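You operate a simulated robot arm through the tools that you are given. There is no shell and no other tool.

You run a simulated robot arm. Do the job below in one go: nothing can be reset, and whatever is moved stays where it is left.

## Task
Set an eyelet in the Ebbwick printed card, lay it in the open carton and shut the lid.
Fine: its plain end under the die, one stroke.

It is judged by the outcome, as a careful person would: the job done as asked, and still so three seconds after it is handed in. It fails if anything else is knocked over, pushed out of place, dropped, spilled or broken. A push-on lid holds only when it is set on centred and level and pressed home; a screw cap is set on level and turned clockwise until tight.

## Robot
A 6-joint arm with a three-finger gripper, fixed in place. Base frame: the origin is on the floor under the middle of its stand, x ahead of it, y to its left, z up; the work surface is at about z = 896. Lengths are in mm, angles in rad, forces in N, time in s.
It reaches about 1213 mm from its shoulder. Its first joint turns from -2.897 to 2.897 rad. Payload 4.89 kg.
The tool frame sits at the grasp point between the pads (the TCP): z along the fingers, y along the line on which they close. The tips reach 30 mm beyond it. The gripper opens to 164 mm; its body begins 125 mm behind the TCP.
Orientation is that of the tool frame in the base frame, as a unit quaternion [w, x, y, z]. With the fingers straight down and closing along the base's y, the tool's x points along the base's -x, its y along +y and its z along -z.

## Interface
- The arm moves only by the tool arm_command. Its argument "moves" is a list of rows, each a list of 6 numbers: the shift along the tool's x, y, z in units of 250 mm (1.0 is 250 mm), then the turn, a rotation vector about the tool's x, y, z in units of 120 degrees (1.0 is 120 degrees). In form: [[dx, dy, dz, rx, ry, rz], ...]. A call has 1 to 20 rows; each row is the pose to reach, as a shift and turn from the pose commanded when the call began, along the tool's axes at that moment. "jaw" is the opening, from 0 (shut) to 1 (fully open), set as the call begins (left out, the last holds). A call with a number of a shift or a turn outside -1 to 1 is refused whole. A row lasts 0.2 s, in which the tool goes at most 50 mm and 0.15 rad; a call with a longer step from one row to the next is refused whole, and so is a gripper value outside its range. A pose out of reach is approached as far as the arm can. The call stops where the force on the tool passes 40 N (or 10 N more than at its start, if that is more) or the arm is blocked; 0.2 s more then pass. Each finger travels about 108 mm/s and halts on what it meets, pressing with about 33 N; the grip force reading is that of the motor and also rises with nothing between the fingers. The clock runs only during rows and for 0.2 s after the last one: add rows that repeat a pose to give the fingers time. The reply holds the time, the measured pose of the TCP, the force on the tool along the base axes, the opening and the grip force, in the units named above and with some noise, with the torque about the TCP (base axes, N m) and any sound that the robot's microphone picked up, and new pictures: "pictures" is both (left out), scene, wrist or none.
- Cameras (640 x 400 px; columns grow to the right, rows downward): "scene" is fixed at [221.2, -502.9, 1688.1]; the picture's right is [0.73, -0.69, 0.00], its down [-0.34, -0.36, -0.87] and it looks along [0.60, 0.63, -0.49] (base axes); focal length 351 px, centre (320, 200). "wrist" rides on the gripper at [76, -2, -152] in the tool frame; the picture's right is [0.02, 1.00, 0.00], its down [-0.88, 0.02, -0.47] and it looks along [-0.47, 0.01, 0.88] (tool axes); focal length 247 px, centre (320, 200). There is no depth. A picture from a camera that has moved, and an enlarged one, comes with that camera's place and axes in the base frame and with its lens.
- slide_trunk(by): moves the trunk up (or, below 0, down) by that many mm; the arm rides with it, the base frame stays. It gives what a move gives, with no picture.
- zoom(camera, box): a new picture of the part [left, top, right, bottom] of that camera's present view, enlarged. It takes no simulated time.
- finish_job(): hands the job in; it is judged then, once.

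Nothing tells you positions but the pictures and the camera data. Unless the task says otherwise, let go and move clear before handing in.

The tools are called as a command line: name --pt "numbers of a row" for each row, then --argument value for the rest, lists and objects as JSON in quotes. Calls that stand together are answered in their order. arm_command: Moves the arm, as the interface text tells. Its arguments: {"type":"object","properties":{"moves":{"type":"array"},"jaw":{"type":"number"},"pictures":{"type":"string","enum":["both","scene","wrist","none"]}},"required":["moves"]} The other tools are called the same way: slide_trunk (by) moves the trunk up or down; zoom (camera, box) takes an enlarged picture of a part of a camera's view; finish_job () hands the job in.

At the start:

```text
t: 0.0
tool_pos: [516.8, 330.1, 1386.4]
tcp_rot: [0.0, 0.0, 1.0, 0.0]
force: [0.1, 0.3, 0.5]
moment: [0.02, 0.04, -0.01]
width: 164.1
gripper_force: 0.0
trunk travel left (down, up): [-250.0, 140.0]
```

scene: 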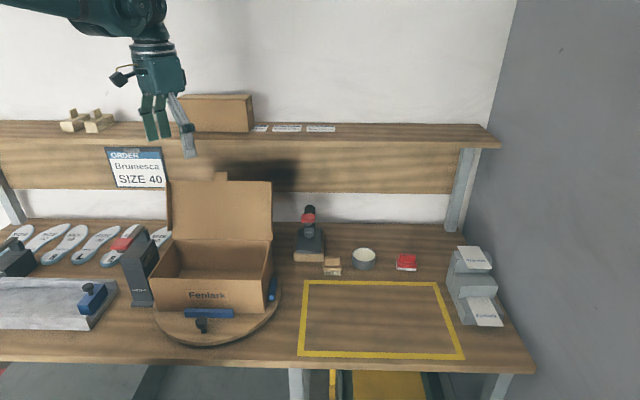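
wrist: 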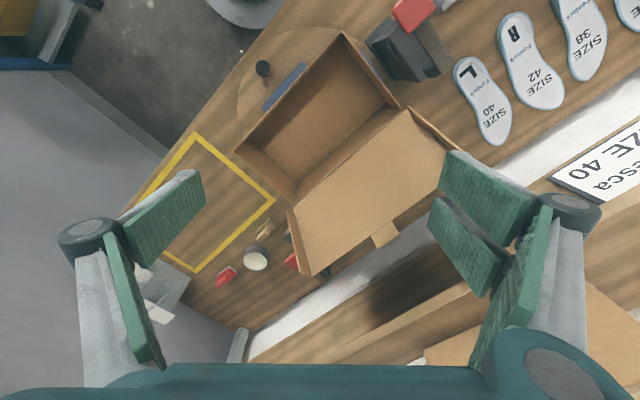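

I see a bench with an open carton on a turntable, a press-like tool behind it, and a card dispenser on the right with two printed cards. I'll look closer before moving anything.

zoom --camera "scene" --box '[420, 220, 540, 340]'

zoom --camera "scene" --box '[280, 190, 440, 290]'

zoom --camera "scene" --box '[110, 170, 300, 350]'

zoom --camera "scene" --box '[0, 200, 160, 340]'

zoom --camera "scene" --box '[230, 80, 360, 160]'

```text
3.33 times, centred on (480, 280) of scene
camera zoom: at [221.2, -502.9, 1688.1], right [0.73, -0.69, 0.0], down [-0.34, -0.36, -0.87], along [0.6, 0.63, -0.49], focal length 1169 px, centre (-213, -67)
```

zoom: 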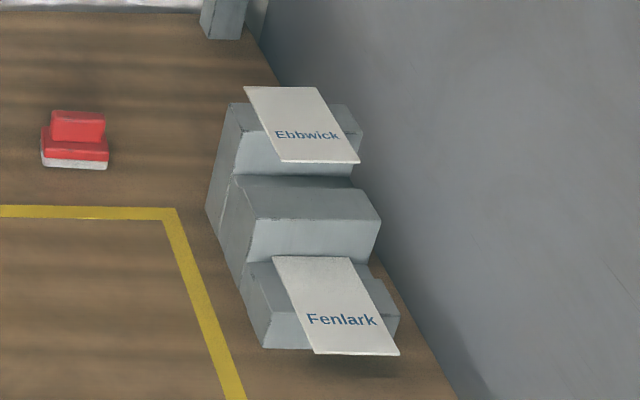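

```text
4.00 times, centred on (360, 240) of scene
camera zoom: at [221.2, -502.9, 1688.1], right [0.73, -0.69, 0.0], down [-0.34, -0.36, -0.87], along [0.6, 0.63, -0.49], focal length 1403 px, centre (160, 40)
```

zoom: 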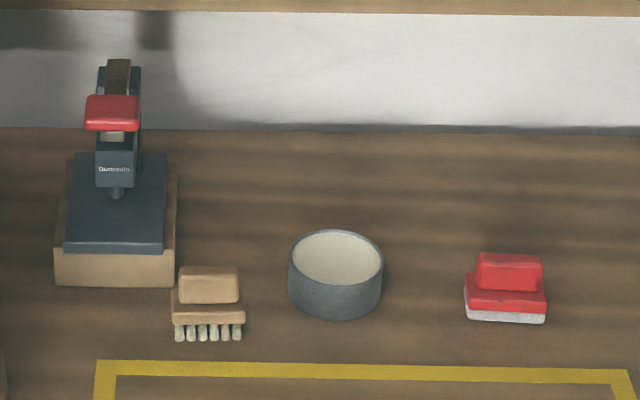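

```text
2.22 times, centred on (205, 260) of scene
camera zoom: at [221.2, -502.9, 1688.1], right [0.73, -0.69, 0.0], down [-0.34, -0.36, -0.87], along [0.6, 0.63, -0.49], focal length 780 px, centre (576, 67)
```

zoom: 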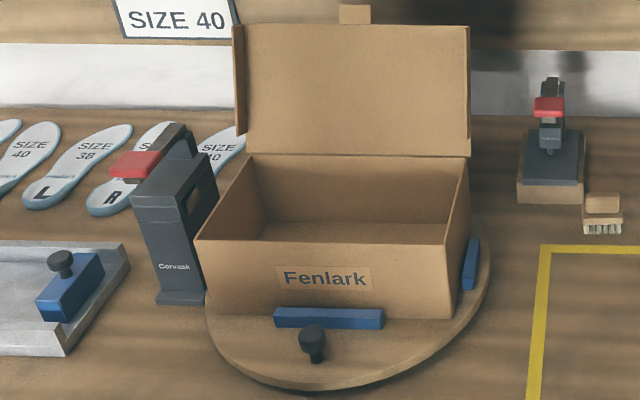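

```text
2.86 times, centred on (80, 270) of scene
camera zoom: at [221.2, -502.9, 1688.1], right [0.73, -0.69, 0.0], down [-0.34, -0.36, -0.87], along [0.6, 0.63, -0.49], focal length 1002 px, centre (1006, 0)
```

zoom: 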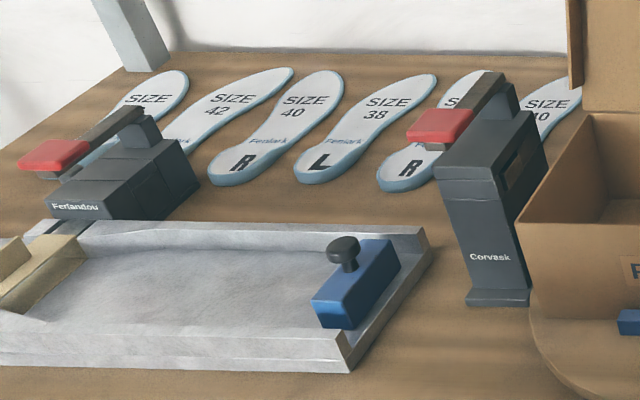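

```text
4.92 times, centred on (295, 120) of scene
camera zoom: at [221.2, -502.9, 1688.1], right [0.73, -0.69, 0.0], down [-0.34, -0.36, -0.87], along [0.6, 0.63, -0.49], focal length 1727 px, centre (443, 594)
```

zoom: 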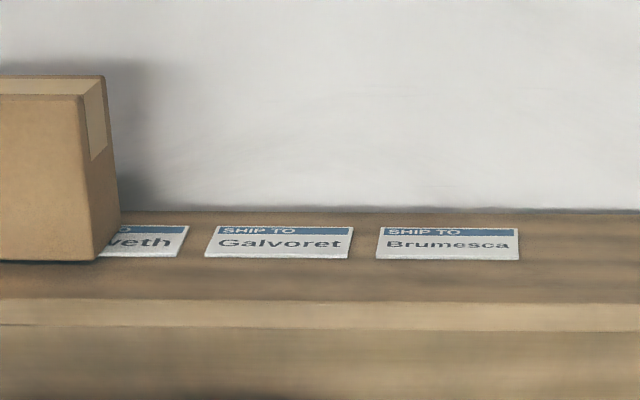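

The tools with red handles need identifying, so I'll bring the wrist camera over the bench right side, turning the gripper so it lines up with the bench (about 45 degrees to the base).

arm_command --pt "-0.0943 -0.16 0.0453 0 0 -0.0625" --pt "-0.1886 -0.32 0.0906 0 0 -0.125" --pt "-0.2829 -0.48 0.1359 0 0 -0.1875" --pt "-0.3772 -0.64 0.1812 0 0 -0.25" --pt "-0.4715 -0.8 0.2265 0 0 -0.3125" --pt "-0.566 -0.96 0.272 0 0 -0.375" --jaw 1

```text
t: 1.4
tool_pos: [661.9, 89.6, 1317.2]
tcp_rot: [0.0, -0.383, 0.924, 0.0]
force: [-0.4, 0.9, -0.5]
moment: [-0.14, -0.11, 0.02]
width: 163.9
gripper_force: 0.1
trunk travel left (down, up): [-250.0, 140.0]
camera wrist: at [608.2, 35.0, 1468.7], right [-0.72, 0.69, 0.0], down [0.61, 0.64, 0.47], along [0.33, 0.34, -0.88], focal length 247 px, centre (320, 200)
```

scene: 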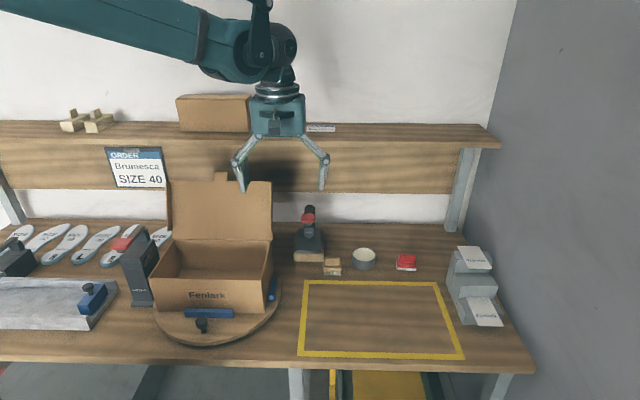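
wrist: 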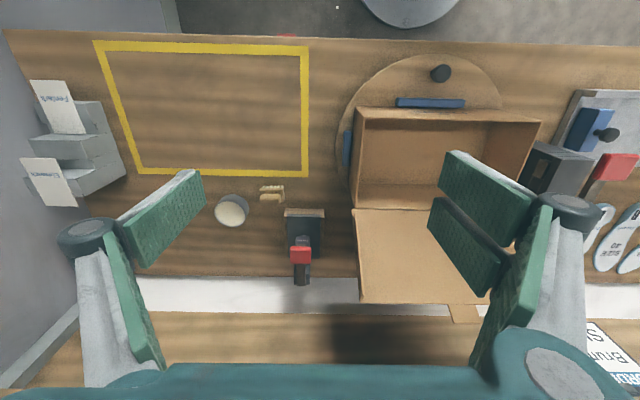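

The view is now bench-aligned (bench right is picture left). I'll zoom in on the press, the dispenser and the other two tools from here.

zoom --camera "wrist" --box '[210, 160, 370, 300]'

zoom --camera "wrist" --box '[0, 60, 160, 220]'

zoom --camera "wrist" --box '[320, 40, 640, 240]'

```text
2.86 times, centred on (290, 230) of wrist
camera zoom: at [608.2, 35.0, 1468.7], right [-0.72, 0.69, 0.0], down [0.61, 0.64, 0.47], along [0.33, 0.34, -0.88], focal length 706 px, centre (406, 114)
```

zoom: 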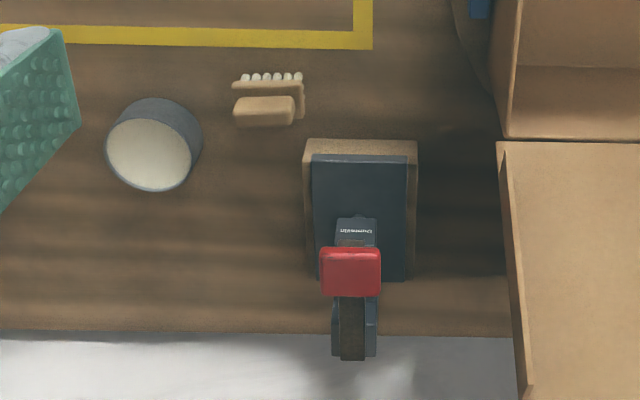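

```text
2.50 times, centred on (80, 140) of wrist
camera zoom: at [608.2, 35.0, 1468.7], right [-0.72, 0.69, 0.0], down [0.61, 0.64, 0.47], along [0.33, 0.34, -0.88], focal length 617 px, centre (920, 350)
```

zoom: 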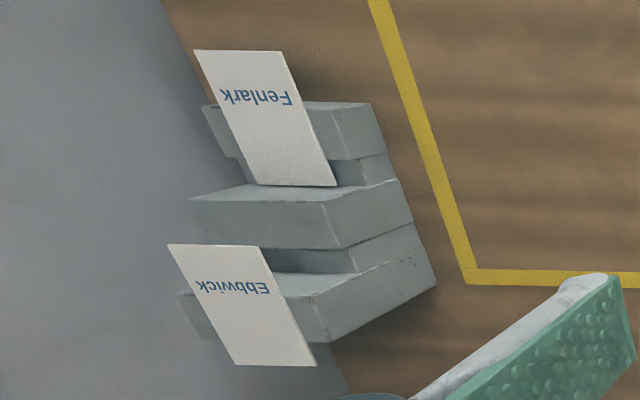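

```text
2.00 times, centred on (480, 140) of wrist
camera zoom: at [608.2, 35.0, 1468.7], right [-0.72, 0.69, 0.0], down [0.61, 0.64, 0.47], along [0.33, 0.34, -0.88], focal length 494 px, centre (0, 320)
```

zoom: 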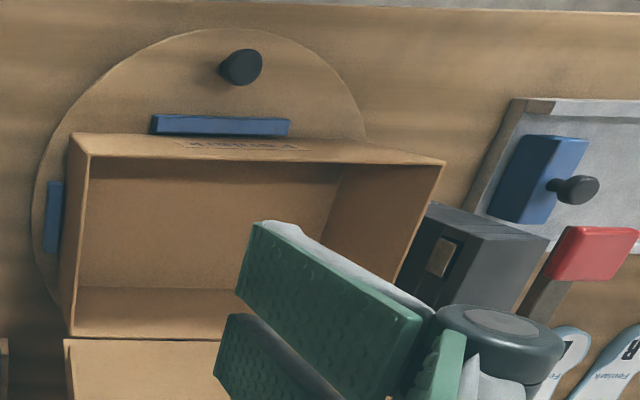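

The Dunnrevin press stands between the carton and the bowl; I still need side views. Next I move the camera to the dispenser at the right to see how the Ebbwick card sits.

arm_command --pt "0.04 -0.16 0.02 0 0 0" --pt "0.08 -0.32 0.04 0 0 0" --pt "0.12 -0.48 0.06 0 0 0" --pt "0.16 -0.64 0.08 0 0 0" --pt "0.2 -0.8 0.1 0 0 0" --pt "0.24 -0.96 0.12 0 0 0" --pictures "none"

arm_command --pt "0.02 -0.16 0.02 0 0 0" --pt "0.04 -0.32 0.04 0 0 0" --pt "0.06 -0.48 0.06 0 0 0" --pt "0.08 -0.64 0.08 0 0 0" --pt "0.1 -0.8 0.1 0 0 0" --pt "0.12 -0.96 0.12 0 0 0"

```text
t: 2.8
tool_pos: [787.3, -120.5, 1287.6]
tcp_rot: [0.0, -0.383, 0.924, 0.0]
force: [-1.9, 0.2, -0.1]
moment: [-0.13, -0.12, 0.0]
width: 163.9
gripper_force: 0.1
trunk travel left (down, up): [-250.0, 140.0]
```

```text
t: 4.2
tool_pos: [937.4, -313.0, 1259.1]
tcp_rot: [0.001, -0.383, 0.924, 0.0]
force: [-1.4, 1.8, 0.3]
moment: [-0.17, -0.07, 0.01]
width: 163.9
gripper_force: 0.0
trunk travel left (down, up): [-250.0, 140.0]
camera wrist: at [884.4, -368.5, 1410.9], right [-0.72, 0.69, 0.0], down [0.61, 0.64, 0.47], along [0.33, 0.34, -0.88], focal length 247 px, centre (320, 200)
```

scene: 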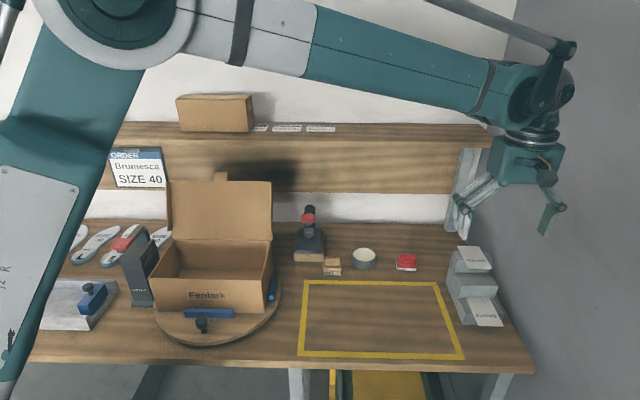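
wrist: 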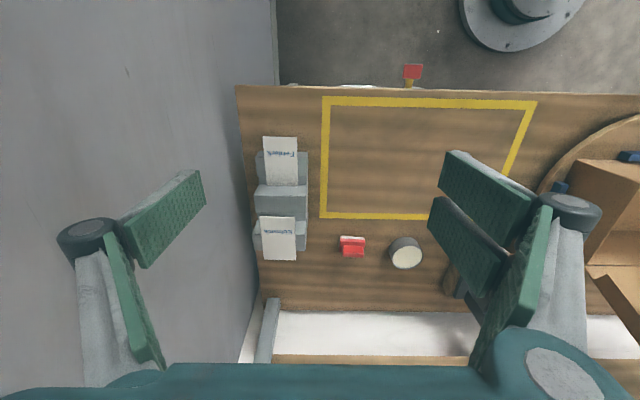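

zoom --camera "wrist" --box '[230, 120, 330, 280]'

zoom --camera "wrist" --box '[320, 40, 560, 190]'

```text
2.50 times, centred on (280, 200) of wrist
camera zoom: at [884.4, -368.5, 1410.9], right [-0.72, 0.69, 0.0], down [0.61, 0.64, 0.47], along [0.33, 0.34, -0.88], focal length 617 px, centre (420, 200)
```

zoom: 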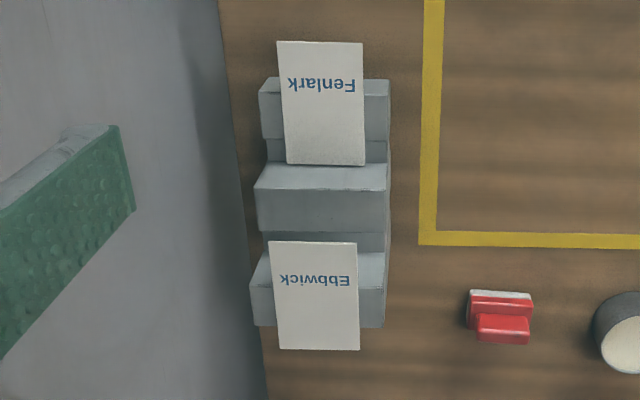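

```text
2.67 times, centred on (440, 115) of wrist
camera zoom: at [884.4, -368.5, 1410.9], right [-0.72, 0.69, 0.0], down [0.61, 0.64, 0.47], along [0.33, 0.34, -0.88], focal length 659 px, centre (0, 427)
```

zoom: 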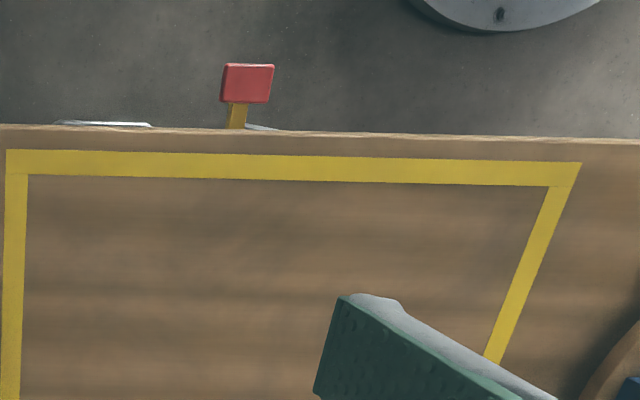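

zoom --camera "scene" --box '[100, 215, 170, 315]'

zoom --camera "scene" --box '[285, 195, 345, 275]'

zoom --camera "scene" --box '[440, 235, 520, 335]'

zoom --camera "wrist" --box '[245, 130, 315, 200]'

zoom --camera "wrist" --box '[245, 200, 315, 270]'

```text
4.00 times, centred on (135, 265) of scene
camera zoom: at [221.2, -502.9, 1688.1], right [0.73, -0.69, 0.0], down [-0.34, -0.36, -0.87], along [0.6, 0.63, -0.49], focal length 1403 px, centre (1060, -60)
```

zoom: 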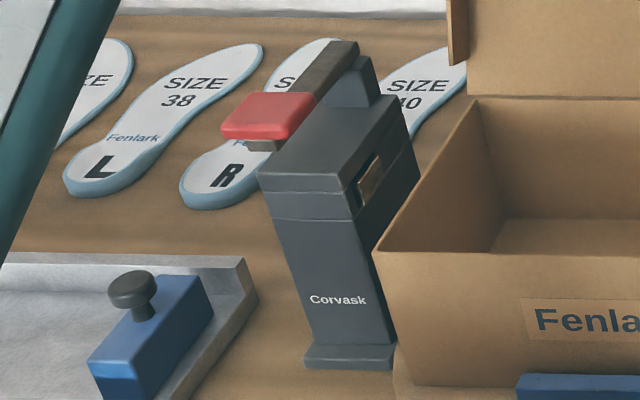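

```text
5.00 times, centred on (315, 235) of scene
camera zoom: at [221.2, -502.9, 1688.1], right [0.73, -0.69, 0.0], down [-0.34, -0.36, -0.87], along [0.6, 0.63, -0.49], focal length 1754 px, centre (345, 25)
```

zoom: 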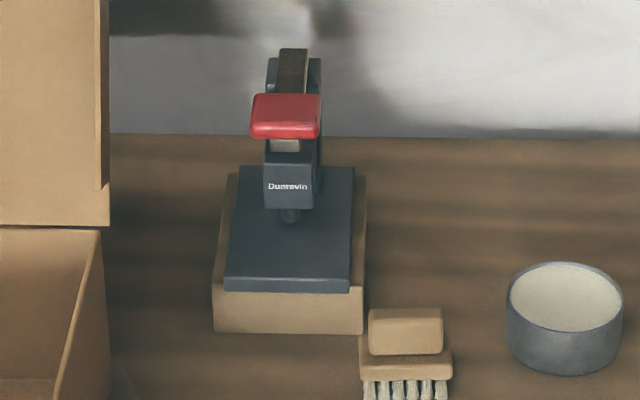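

```text
4.00 times, centred on (480, 285) of scene
camera zoom: at [221.2, -502.9, 1688.1], right [0.73, -0.69, 0.0], down [-0.34, -0.36, -0.87], along [0.6, 0.63, -0.49], focal length 1403 px, centre (-320, -140)
```

zoom: 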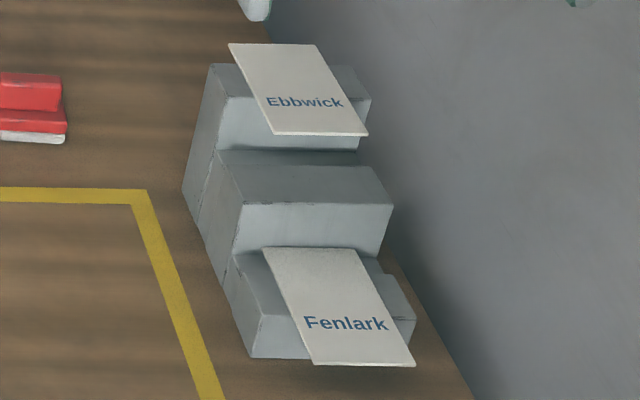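

```text
5.71 times, centred on (280, 165) of wrist
camera zoom: at [884.4, -368.5, 1410.9], right [-0.72, 0.69, 0.0], down [0.61, 0.64, 0.47], along [0.33, 0.34, -0.88], focal length 1411 px, centre (549, 400)
```

zoom: 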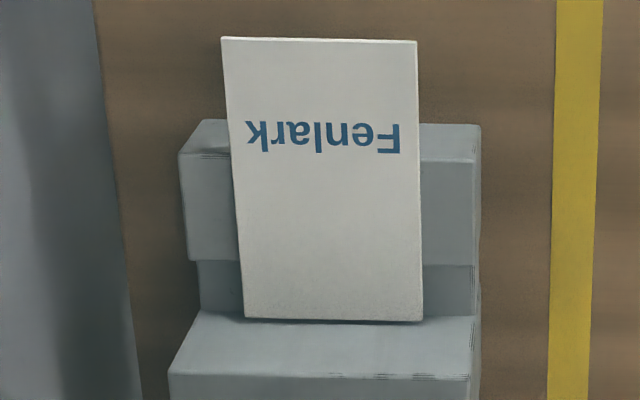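

```text
5.71 times, centred on (280, 235) of wrist
camera zoom: at [884.4, -368.5, 1410.9], right [-0.72, 0.69, 0.0], down [0.61, 0.64, 0.47], along [0.33, 0.34, -0.88], focal length 1411 px, centre (549, 0)
```

zoom: 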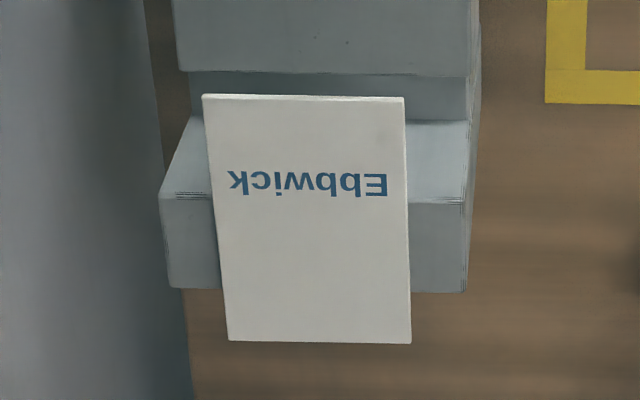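

The stand has three steps; Ebbwick lies on the rear one (card about 68 x 109 mm, at z≈1003), overhanging the front by about 40 mm. Now I'll look at the fingers' geometry at a smaller opening.

arm_command --pt "0 0 0 0 0 0" --pt "0 0 0 0 0 0" --pt "0 0 0 0 0 0" --jaw 0.6

zoom --camera "wrist" --box '[40, 120, 640, 400]'

zoom --camera "scene" --box '[420, 40, 620, 260]'

```text
t: 5.0
tool_pos: [936.4, -315.1, 1258.2]
tcp_rot: [0.001, -0.383, 0.924, 0.0]
force: [-0.4, 0.0, 0.7]
moment: [-0.06, 0.03, 0.0]
width: 98.4
gripper_force: 0.1
trunk travel left (down, up): [-250.0, 140.0]
camera wrist: at [884.4, -369.5, 1410.3], right [-0.72, 0.69, 0.0], down [0.61, 0.64, 0.47], along [0.33, 0.34, -0.88], focal length 247 px, centre (320, 200)
```

scene: 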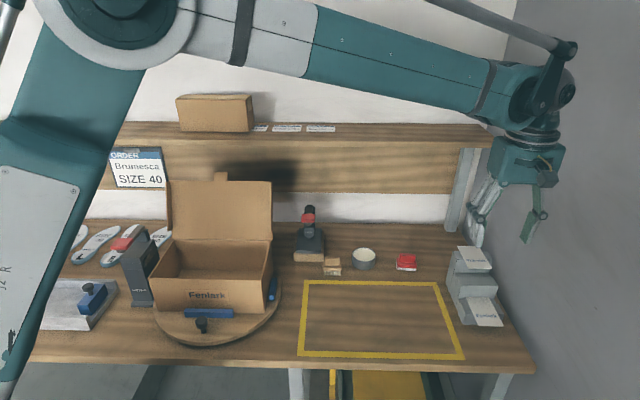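
wrist: 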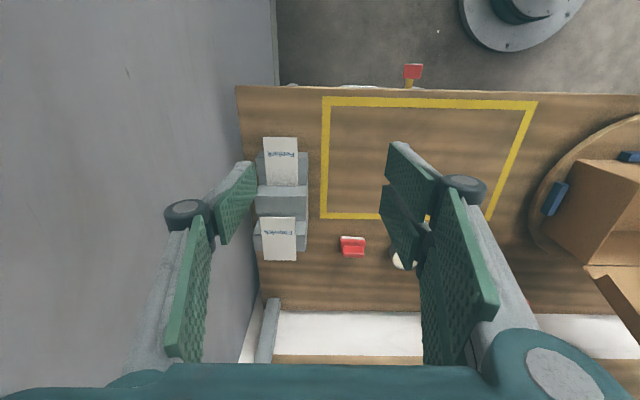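

```text
1.07 times, centred on (340, 260) of wrist (not enlarged: the box is as wide or as high as the picture)
camera zoom: at [884.4, -369.5, 1410.3], right [-0.72, 0.69, 0.0], down [0.61, 0.64, 0.47], along [0.33, 0.34, -0.88], focal length 263 px, centre (299, 136)
```

zoom: 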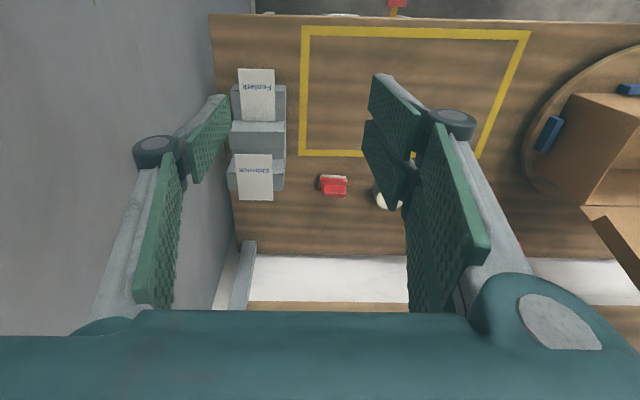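

```text
1.82 times, centred on (520, 150) of scene
camera zoom: at [221.2, -502.9, 1688.1], right [0.73, -0.69, 0.0], down [-0.34, -0.36, -0.87], along [0.6, 0.63, -0.49], focal length 638 px, centre (-44, 291)
```

zoom: 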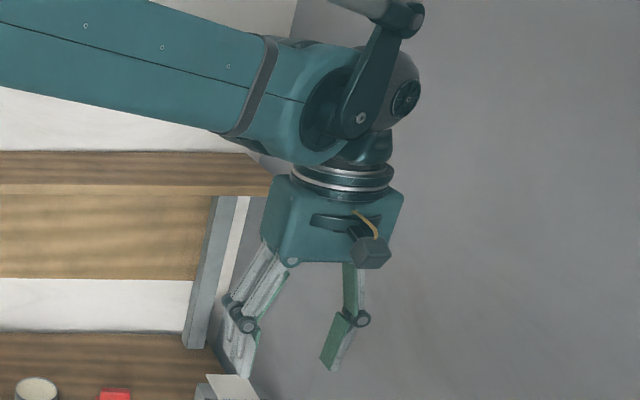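

The gripper has one finger on the wall side and two on the other, and tilting it 45° forward should let it hold the card by its long edges at the overhang. Before that I'll check the press from the front to confirm it is the eyelet setter.

arm_command --pt "-0.04 0.16 0.083 0 0 0" --pt "-0.08 0.32 0.167 0 0 0" --pt "-0.12 0.48 0.25 0 0 0" --pt "-0.16 0.64 0.333 0 0 0" --pt "-0.2 0.8 0.417 0 0 0" --pt "-0.24 0.96 0.5 0 0 0" --pictures "none"

arm_command --pt "-0.09 0.113 0.064 0 -0.047 0" --pt "-0.18 0.226 0.127 0 -0.094 0" --pt "-0.27 0.339 0.19 0 -0.141 0" --pt "-0.36 0.452 0.254 0 -0.188 0" --pt "-0.45 0.565 0.318 0 -0.235 0" --pt "-0.54 0.678 0.381 0 -0.282 0" --pt "-0.63 0.791 0.444 0 -0.329 0" --pt "-0.72 0.791 0.508 0 -0.375 0"

```text
t: 6.4
tool_pos: [805.1, -102.4, 1131.8]
tcp_rot: [0.0, -0.383, 0.924, 0.0]
force: [-0.7, -1.7, -0.1]
moment: [0.17, 0.02, 0.02]
width: 98.3
gripper_force: 0.1
trunk travel left (down, up): [-250.0, 140.0]
```

```text
t: 8.2
tool_pos: [794.5, 166.8, 1007.2]
tcp_rot: [0.354, -0.353, 0.853, 0.147]
force: [-2.2, 0.5, 1.5]
moment: [-0.07, -0.06, -0.1]
width: 98.7
gripper_force: 0.0
trunk travel left (down, up): [-250.0, 140.0]
camera wrist: at [681.2, 49.8, 1059.8], right [-0.72, 0.7, -0.02], down [0.19, 0.22, 0.96], along [0.67, 0.68, -0.29], focal length 247 px, centre (320, 200)
```

scene: 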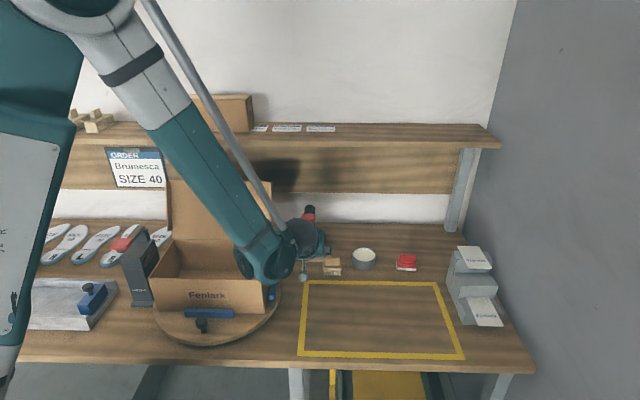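
wrist: 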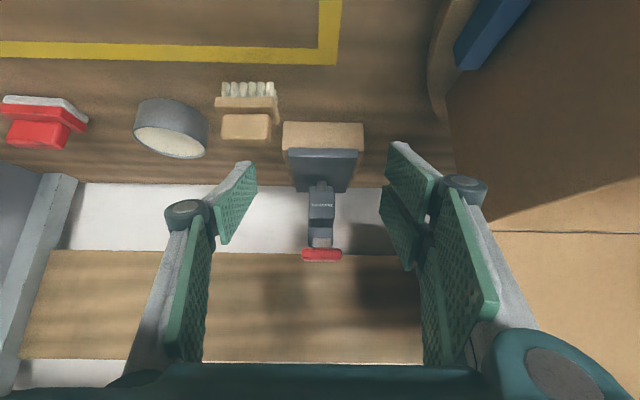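

zoom --camera "wrist" --box '[260, 110, 385, 270]'

zoom --camera "wrist" --box '[360, 0, 640, 250]'

```text
2.50 times, centred on (322, 190) of wrist
camera zoom: at [681.2, 49.8, 1059.8], right [-0.72, 0.7, -0.02], down [0.19, 0.22, 0.96], along [0.67, 0.68, -0.29], focal length 617 px, centre (314, 225)
```

zoom: 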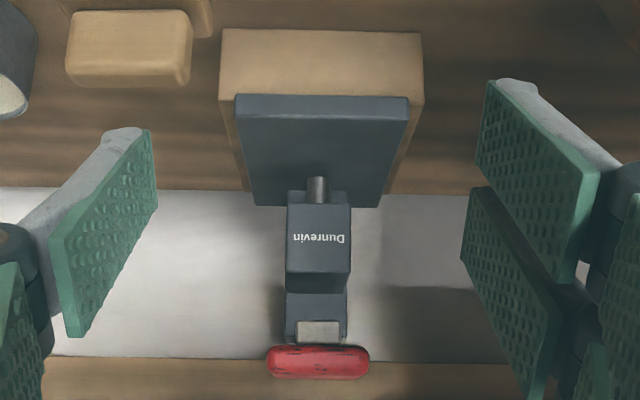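

```text
1.60 times, centred on (500, 125) of wrist
camera zoom: at [681.2, 49.8, 1059.8], right [-0.72, 0.7, -0.02], down [0.19, 0.22, 0.96], along [0.67, 0.68, -0.29], focal length 395 px, centre (32, 320)
```

zoom: 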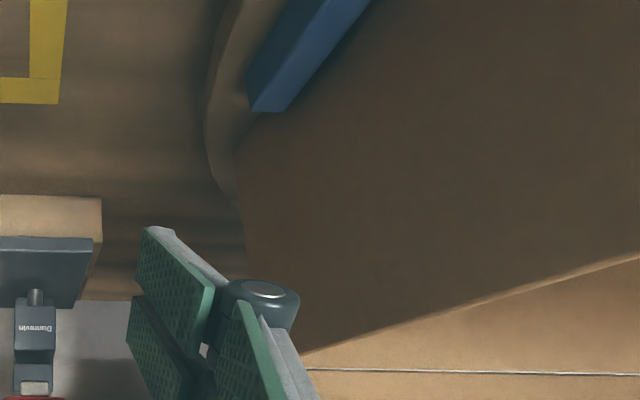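

zoom --camera "wrist" --box '[272, 112, 372, 176]'

zoom --camera "wrist" --box '[272, 170, 372, 270]'

zoom --camera "wrist" --box '[100, 70, 300, 170]'

zoom --camera "scene" --box '[230, 200, 360, 310]'

```text
6.25 times, centred on (322, 144) of wrist
camera zoom: at [681.2, 49.8, 1059.8], right [-0.72, 0.7, -0.02], down [0.19, 0.22, 0.96], along [0.67, 0.68, -0.29], focal length 1544 px, centre (308, 550)
```

zoom: 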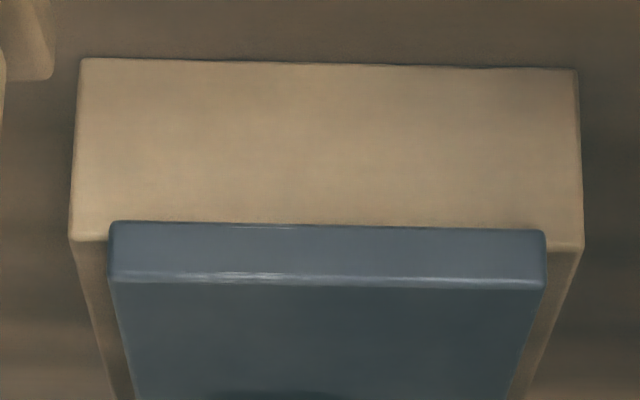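

```text
4.00 times, centred on (322, 220) of wrist
camera zoom: at [681.2, 49.8, 1059.8], right [-0.72, 0.7, -0.02], down [0.19, 0.22, 0.96], along [0.67, 0.68, -0.29], focal length 988 px, centre (312, 120)
```

zoom: 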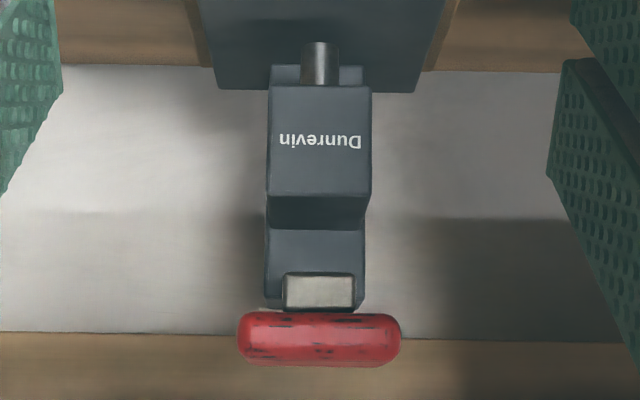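

```text
3.20 times, centred on (200, 120) of wrist
camera zoom: at [681.2, 49.8, 1059.8], right [-0.72, 0.7, -0.02], down [0.19, 0.22, 0.96], along [0.67, 0.68, -0.29], focal length 790 px, centre (704, 456)
```

zoom: 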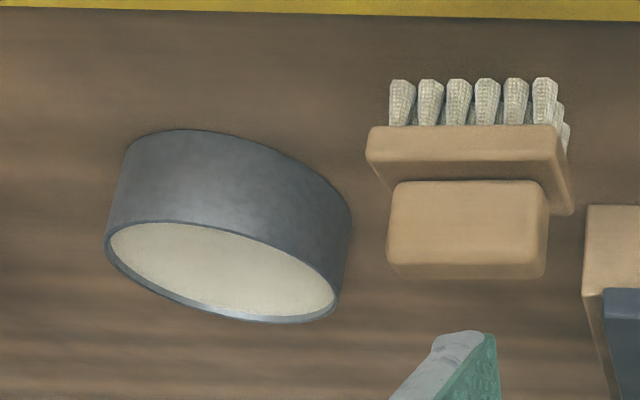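

```text
3.64 times, centred on (295, 255) of scene
camera zoom: at [221.2, -502.9, 1688.1], right [0.73, -0.69, 0.0], down [-0.34, -0.36, -0.87], along [0.6, 0.63, -0.49], focal length 1276 px, centre (411, 0)
```

zoom: 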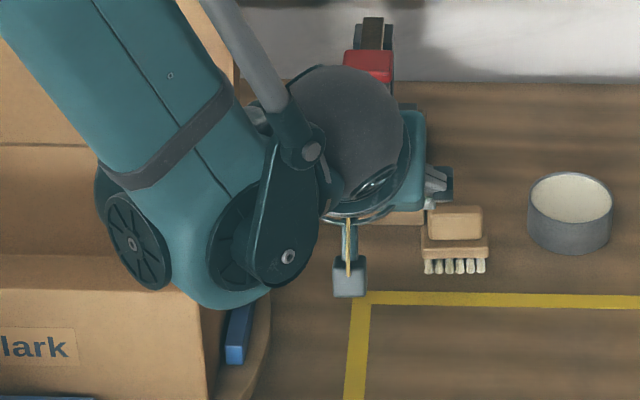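

The Dunrevin tool has a die pin above a flat anvil plate, but I want to compare it with the other two tools. My triangulation also puts the bench surface lower than stated (nearer z≈860), so I'll back away upward and look at the left half.

arm_command --pt "-0.047 0 -0.141 0 0.0625 0" --pt "-0.094 0 -0.283 0 0.125 0" --pt "-0.141 0 -0.424 0 0.1875 0" --pt "-0.189 0 -0.565 0 0.25 0" --pt "-0.236 0 -0.707 0 0.3125 0" --pt "-0.283 0 -0.848 0 0.375 0" --pictures "none"

arm_command --pt "0.04 0.16 -0.06 0 0 0" --pt "0.08 0.32 -0.12 0 0 0" --pt "0.12 0.48 -0.18 0 0 0" --pt "0.16 0.64 -0.24 0 0 0" --pt "0.2 0.8 -0.3 0 0 0" --pt "0.24 0.96 -0.36 0 0 0" --pt "0.24 0.96 -0.36 0 0 0"

```text
t: 9.6
tool_pos: [723.7, 95.7, 1206.8]
tcp_rot: [0.0, -0.383, 0.924, 0.0]
force: [0.3, -0.5, -0.3]
moment: [0.04, 0.01, -0.02]
width: 98.3
gripper_force: 0.1
trunk travel left (down, up): [-250.0, 140.0]
```

```text
t: 11.2
tool_pos: [511.0, 222.8, 1299.4]
tcp_rot: [0.0, -0.383, 0.924, -0.001]
force: [-1.8, -0.6, 0.6]
moment: [0.04, -0.17, -0.03]
width: 98.3
gripper_force: 0.1
trunk travel left (down, up): [-250.0, 140.0]
camera wrist: at [458.4, 167.4, 1450.8], right [-0.72, 0.69, 0.0], down [0.61, 0.64, 0.47], along [0.33, 0.34, -0.88], focal length 247 px, centre (320, 200)
```

scene: 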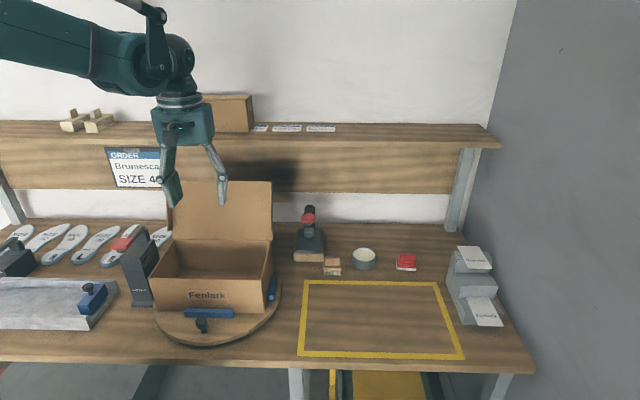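
wrist: 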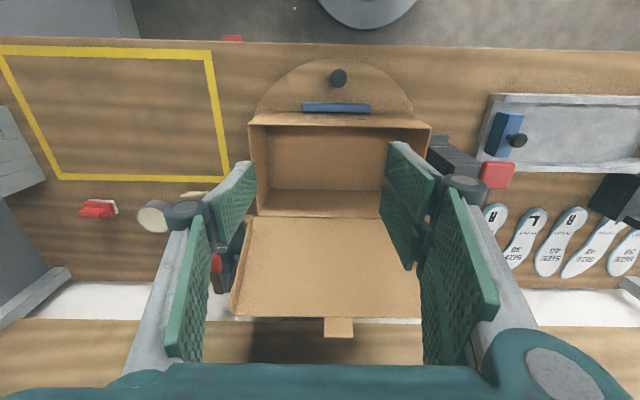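

zoom --camera "wrist" --box '[400, 80, 640, 230]'

zoom --camera "wrist" --box '[220, 90, 460, 240]'

zoom --camera "wrist" --box '[220, 200, 460, 350]'

zoom --camera "scene" --box '[140, 165, 300, 355]'

```text
2.67 times, centred on (520, 155) of wrist
camera zoom: at [458.4, 167.4, 1450.8], right [-0.72, 0.69, 0.0], down [0.61, 0.64, 0.47], along [0.33, 0.34, -0.88], focal length 659 px, centre (-213, 320)
```

zoom: 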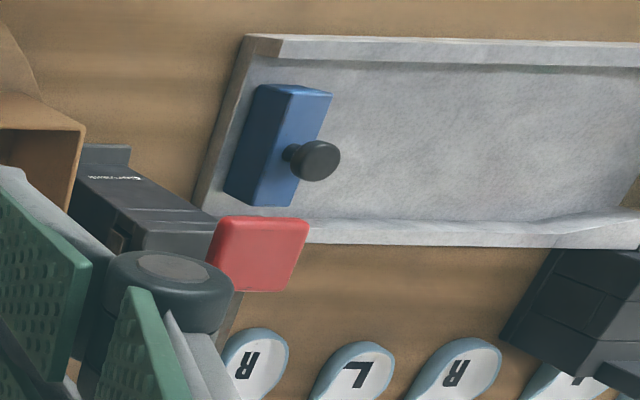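

```text
2.67 times, centred on (340, 165) of wrist
camera zoom: at [458.4, 167.4, 1450.8], right [-0.72, 0.69, 0.0], down [0.61, 0.64, 0.47], along [0.33, 0.34, -0.88], focal length 659 px, centre (267, 293)
```

zoom: 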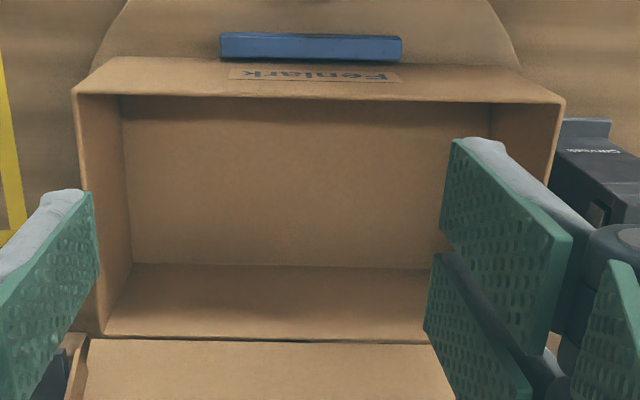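

```text
2.67 times, centred on (340, 275) of wrist
camera zoom: at [458.4, 167.4, 1450.8], right [-0.72, 0.69, 0.0], down [0.61, 0.64, 0.47], along [0.33, 0.34, -0.88], focal length 659 px, centre (267, 0)
```

zoom: 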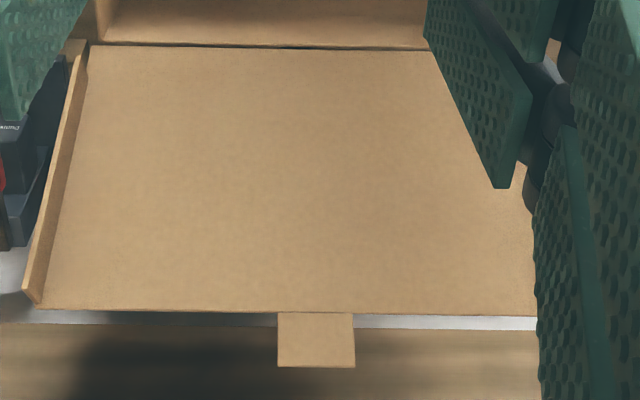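

```text
2.11 times, centred on (220, 260) of scene
camera zoom: at [221.2, -502.9, 1688.1], right [0.73, -0.69, 0.0], down [-0.34, -0.36, -0.87], along [0.6, 0.63, -0.49], focal length 738 px, centre (530, 74)
```

zoom: 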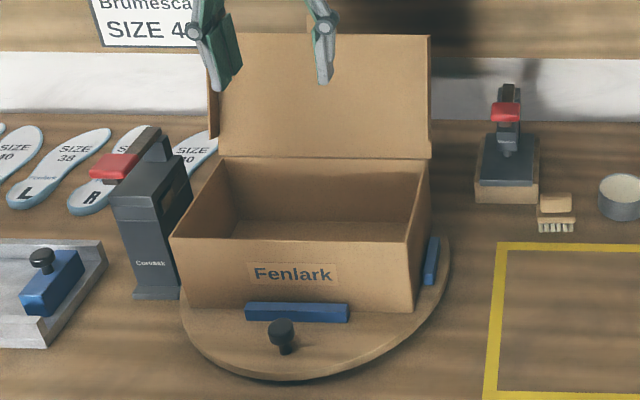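

I now want a close view of the Corvask and Ferlandou tools to be sure which one sets eyelets, so I move the camera left.

arm_command --pt "0.06 0.15 0 0 0 0" --pt "0.12 0.3 0 0 0 0" --pt "0.18 0.45 0 0 0 0" --pt "0.24 0.6 0 0 0 0" --pt "0.3 0.75 0 0 0 0" --pt "0.36 0.9 0 0 0 0" --pt "0.36 0.9 0 0 0 0" --pictures "wrist"

zoom --camera "wrist" --box '[220, 60, 620, 310]'

```text
t: 12.8
tool_pos: [288.5, 317.9, 1297.4]
tcp_rot: [0.0, -0.382, 0.924, 0.0]
force: [-0.2, 0.0, 0.0]
moment: [0.08, -0.04, 0.0]
width: 98.3
gripper_force: 0.1
trunk travel left (down, up): [-250.0, 140.0]
camera wrist: at [235.5, 263.3, 1449.4], right [-0.72, 0.69, 0.0], down [0.61, 0.64, 0.47], along [0.33, 0.34, -0.88], focal length 247 px, centre (320, 200)
```

wrist: 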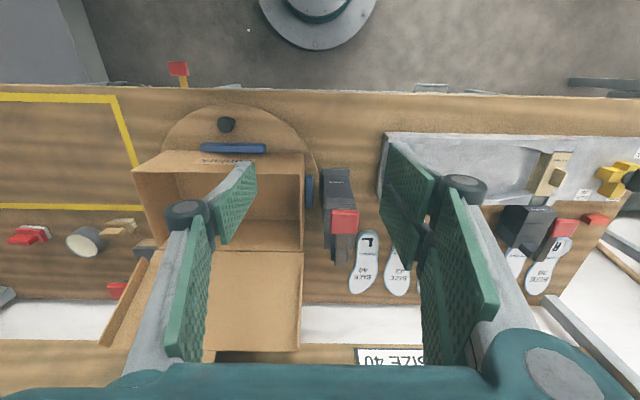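

```text
1.60 times, centred on (420, 185) of wrist
camera zoom: at [235.5, 263.3, 1449.4], right [-0.72, 0.69, 0.0], down [0.61, 0.64, 0.47], along [0.33, 0.34, -0.88], focal length 395 px, centre (160, 224)
```

zoom: 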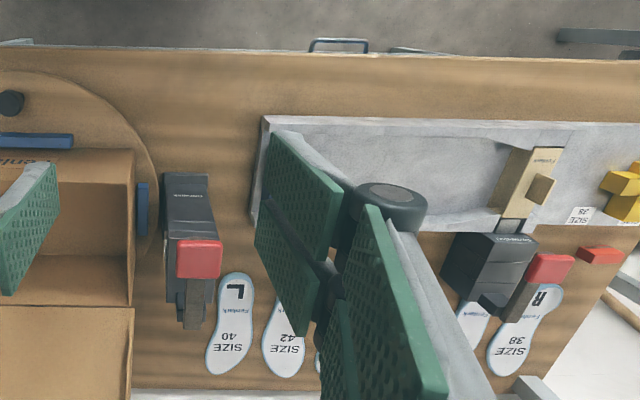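

zoom --camera "wrist" --box '[300, 155, 380, 275]'

zoom --camera "wrist" --box '[490, 130, 640, 280]'

zoom --camera "scene" --box '[0, 225, 60, 295]'

```text
3.33 times, centred on (340, 215) of wrist
camera zoom: at [235.5, 263.3, 1449.4], right [-0.72, 0.69, 0.0], down [0.61, 0.64, 0.47], along [0.33, 0.34, -0.88], focal length 823 px, centre (253, 150)
```

zoom: 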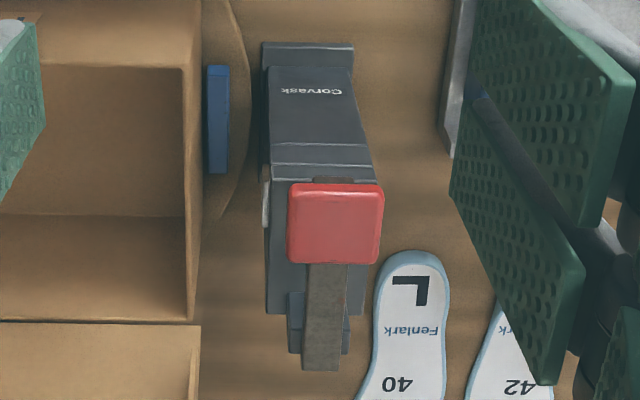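

```text
2.67 times, centred on (565, 205) of wrist
camera zoom: at [235.5, 263.3, 1449.4], right [-0.72, 0.69, 0.0], down [0.61, 0.64, 0.47], along [0.33, 0.34, -0.88], focal length 659 px, centre (-333, 187)
```

zoom: 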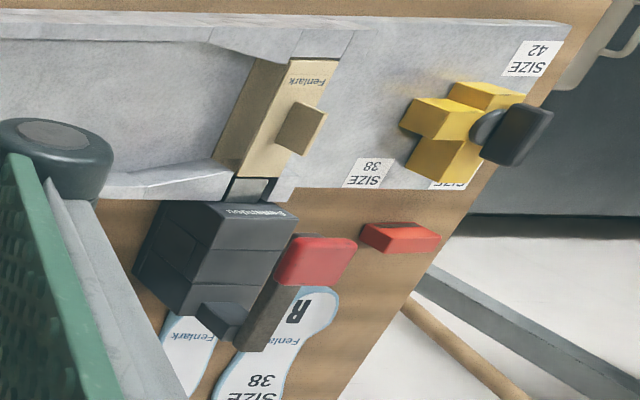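

```text
5.71 times, centred on (30, 260) of scene
camera zoom: at [221.2, -502.9, 1688.1], right [0.73, -0.69, 0.0], down [-0.34, -0.36, -0.87], along [0.6, 0.63, -0.49], focal length 2005 px, centre (1977, -143)
```

zoom: 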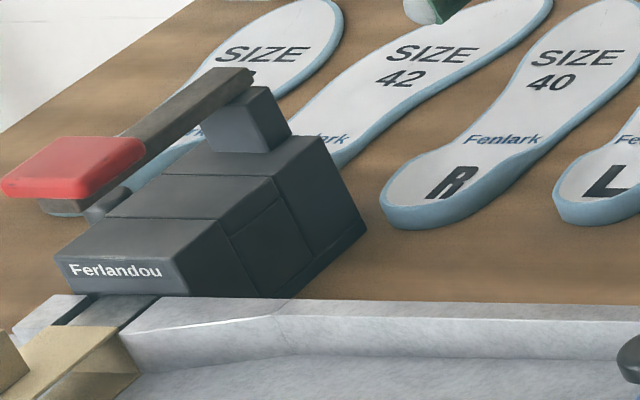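

zoom --camera "scene" --box '[118, 222, 168, 312]'

zoom --camera "scene" --box '[140, 240, 165, 265]'

zoom --camera "scene" --box '[295, 200, 330, 265]'

```text
4.44 times, centred on (143, 267) of scene
camera zoom: at [221.2, -502.9, 1688.1], right [0.73, -0.69, 0.0], down [-0.34, -0.36, -0.87], along [0.6, 0.63, -0.49], focal length 1559 px, centre (1107, -98)
```

zoom: 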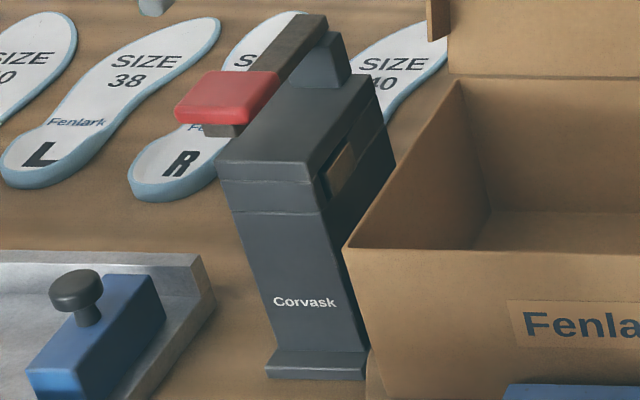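

```text
16.00 times, centred on (152, 252) of scene
camera zoom: at [221.2, -502.9, 1688.1], right [0.73, -0.69, 0.0], down [-0.34, -0.36, -0.87], along [0.6, 0.63, -0.49], focal length 5613 px, centre (3000, -640)
```

zoom: 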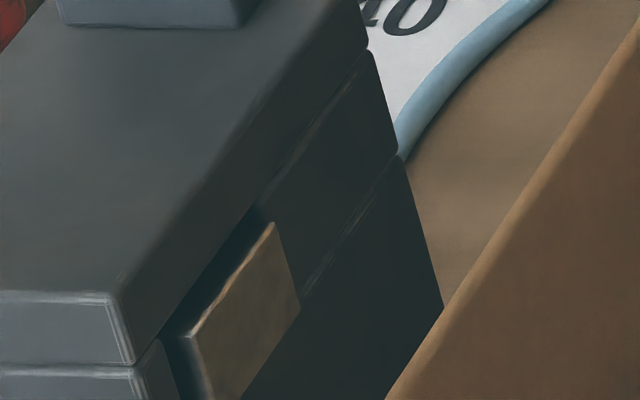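

```text
6.15 times, centred on (312, 232) of scene
camera zoom: at [221.2, -502.9, 1688.1], right [0.73, -0.69, 0.0], down [-0.34, -0.36, -0.87], along [0.6, 0.63, -0.49], focal length 2159 px, centre (366, 0)
```

zoom: 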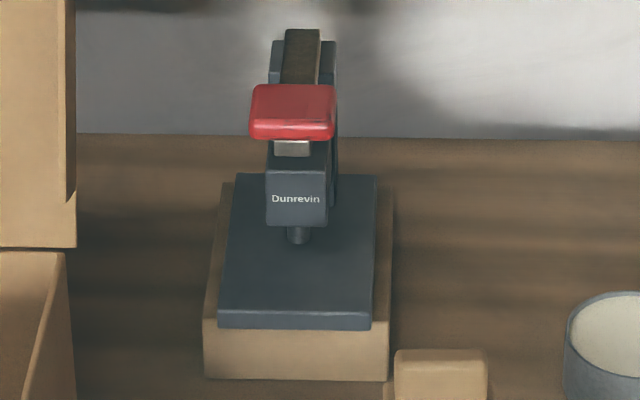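

Dunrevin is the only tool with a die over a flat anvil, so that is the eyelet press. Ebbwick's card is on the rear step at about s=964, q=628–729 in my bench axes (x≈1130, y≈-235, z≈1003). I'm heading there now, approaching from the front with the gripper tilted 45°.

arm_command --pt "0 -0.163 0 0 0 0" --pt "0 -0.327 0 0 0 0" --pt "0 -0.49 0 0 0 0" --pt "0 -0.653 0 0 0 0" --pt "0 -0.817 0 0 0 0" --pt "0 -0.98 0 0 0 0" --pictures "none"

arm_command --pt "0 -0.163 0 0 0 0" --pt "0 -0.327 0 0 0 0" --pt "0 -0.49 0 0 0 0" --pt "0 -0.653 0 0 0 0" --pt "0 -0.817 0 0 0 0" --pt "0 -0.98 0 0 0 0" --pictures "none"

arm_command --pt "-0.033 -0.163 0.05 0 0 0" --pt "-0.067 -0.327 0.1 0 0 0" --pt "-0.1 -0.49 0.15 0 0 0" --pt "-0.133 -0.653 0.2 0 0 0" --pt "-0.167 -0.817 0.25 0 0 0" --pt "-0.2 -0.98 0.3 0 0 0" --pictures "wrist"

```text
t: 14.2
tool_pos: [463.9, 146.3, 1296.8]
tcp_rot: [0.0, -0.382, 0.924, 0.0]
force: [-1.6, 0.3, 0.3]
moment: [-0.02, -0.18, 0.02]
width: 98.5
gripper_force: 0.0
trunk travel left (down, up): [-250.0, 140.0]
```

```text
t: 15.6
tool_pos: [634.9, -27.3, 1297.6]
tcp_rot: [0.0, -0.383, 0.924, 0.0]
force: [-2.0, 1.5, 0.9]
moment: [-0.05, -0.16, 0.0]
width: 98.4
gripper_force: 0.1
trunk travel left (down, up): [-250.0, 140.0]
```

```text
t: 17.0
tool_pos: [845.0, -165.9, 1221.2]
tcp_rot: [0.0, -0.383, 0.924, 0.001]
force: [-1.1, 1.1, 0.3]
moment: [-0.12, -0.15, -0.02]
width: 98.4
gripper_force: 0.2
trunk travel left (down, up): [-250.0, 140.0]
camera wrist: at [792.5, -220.3, 1374.5], right [-0.72, 0.69, 0.0], down [0.61, 0.64, 0.47], along [0.33, 0.34, -0.88], focal length 247 px, centre (320, 200)
```

wrist: 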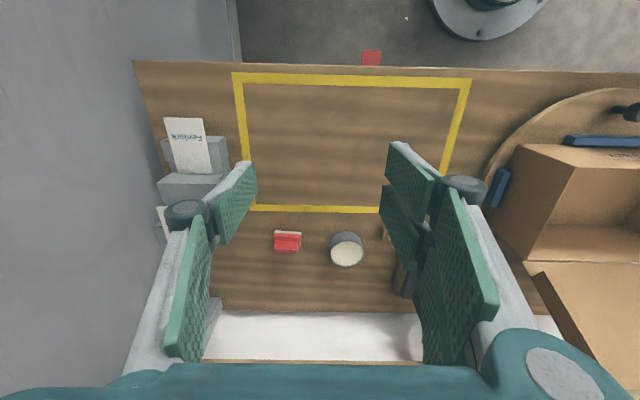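

arm_command --pt "-0.04 -0.14 0.07 0 -0.047 0" --pt "-0.08 -0.28 0.14 0 -0.094 0" --pt "-0.12 -0.42 0.21 0 -0.141 0" --pt "-0.16 -0.56 0.28 0 -0.188 0" --pt "-0.2 -0.7 0.35 0 -0.234 0" --pt "-0.24 -0.84 0.42 0 -0.281 0" --pt "-0.28 -0.99 0.49 0 -0.328 0" --pt "-0.32 -0.99 0.56 0 -0.375 0" --pt "-0.32 -0.99 0.56 0 -0.375 0"

zoom --camera "wrist" --box '[220, 60, 420, 260]'

```text
t: 19.0
tool_pos: [1077.0, -285.3, 1081.8]
tcp_rot: [0.354, -0.354, 0.853, 0.147]
force: [1.3, -0.4, -1.9]
moment: [0.06, 0.01, 0.06]
width: 98.4
gripper_force: 0.1
trunk travel left (down, up): [-250.0, 140.0]
camera wrist: at [962.8, -401.6, 1134.6], right [-0.72, 0.7, -0.01], down [0.19, 0.22, 0.96], along [0.67, 0.68, -0.29], focal length 247 px, centre (320, 200)
```

scene: 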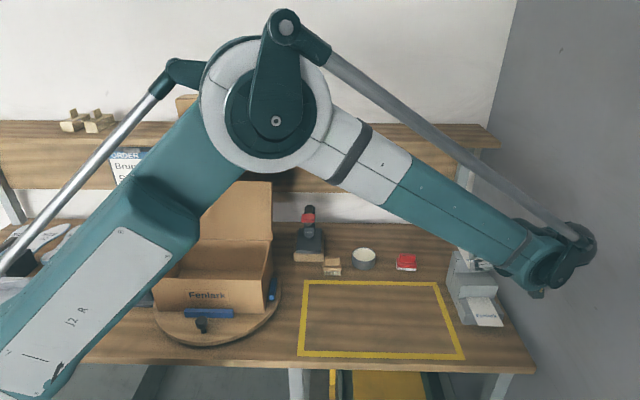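
wrist: 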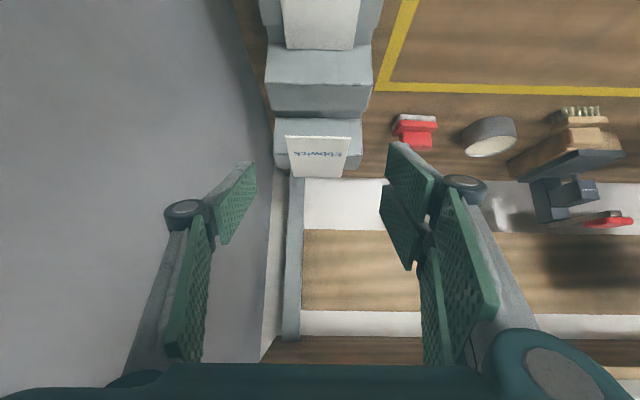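

```text
2.00 times, centred on (320, 160) of wrist
camera zoom: at [962.8, -401.6, 1134.6], right [-0.72, 0.7, -0.01], down [0.19, 0.22, 0.96], along [0.67, 0.68, -0.29], focal length 494 px, centre (320, 280)
```

zoom: 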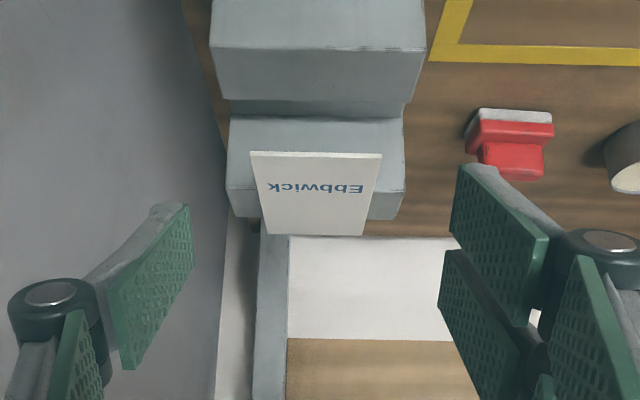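

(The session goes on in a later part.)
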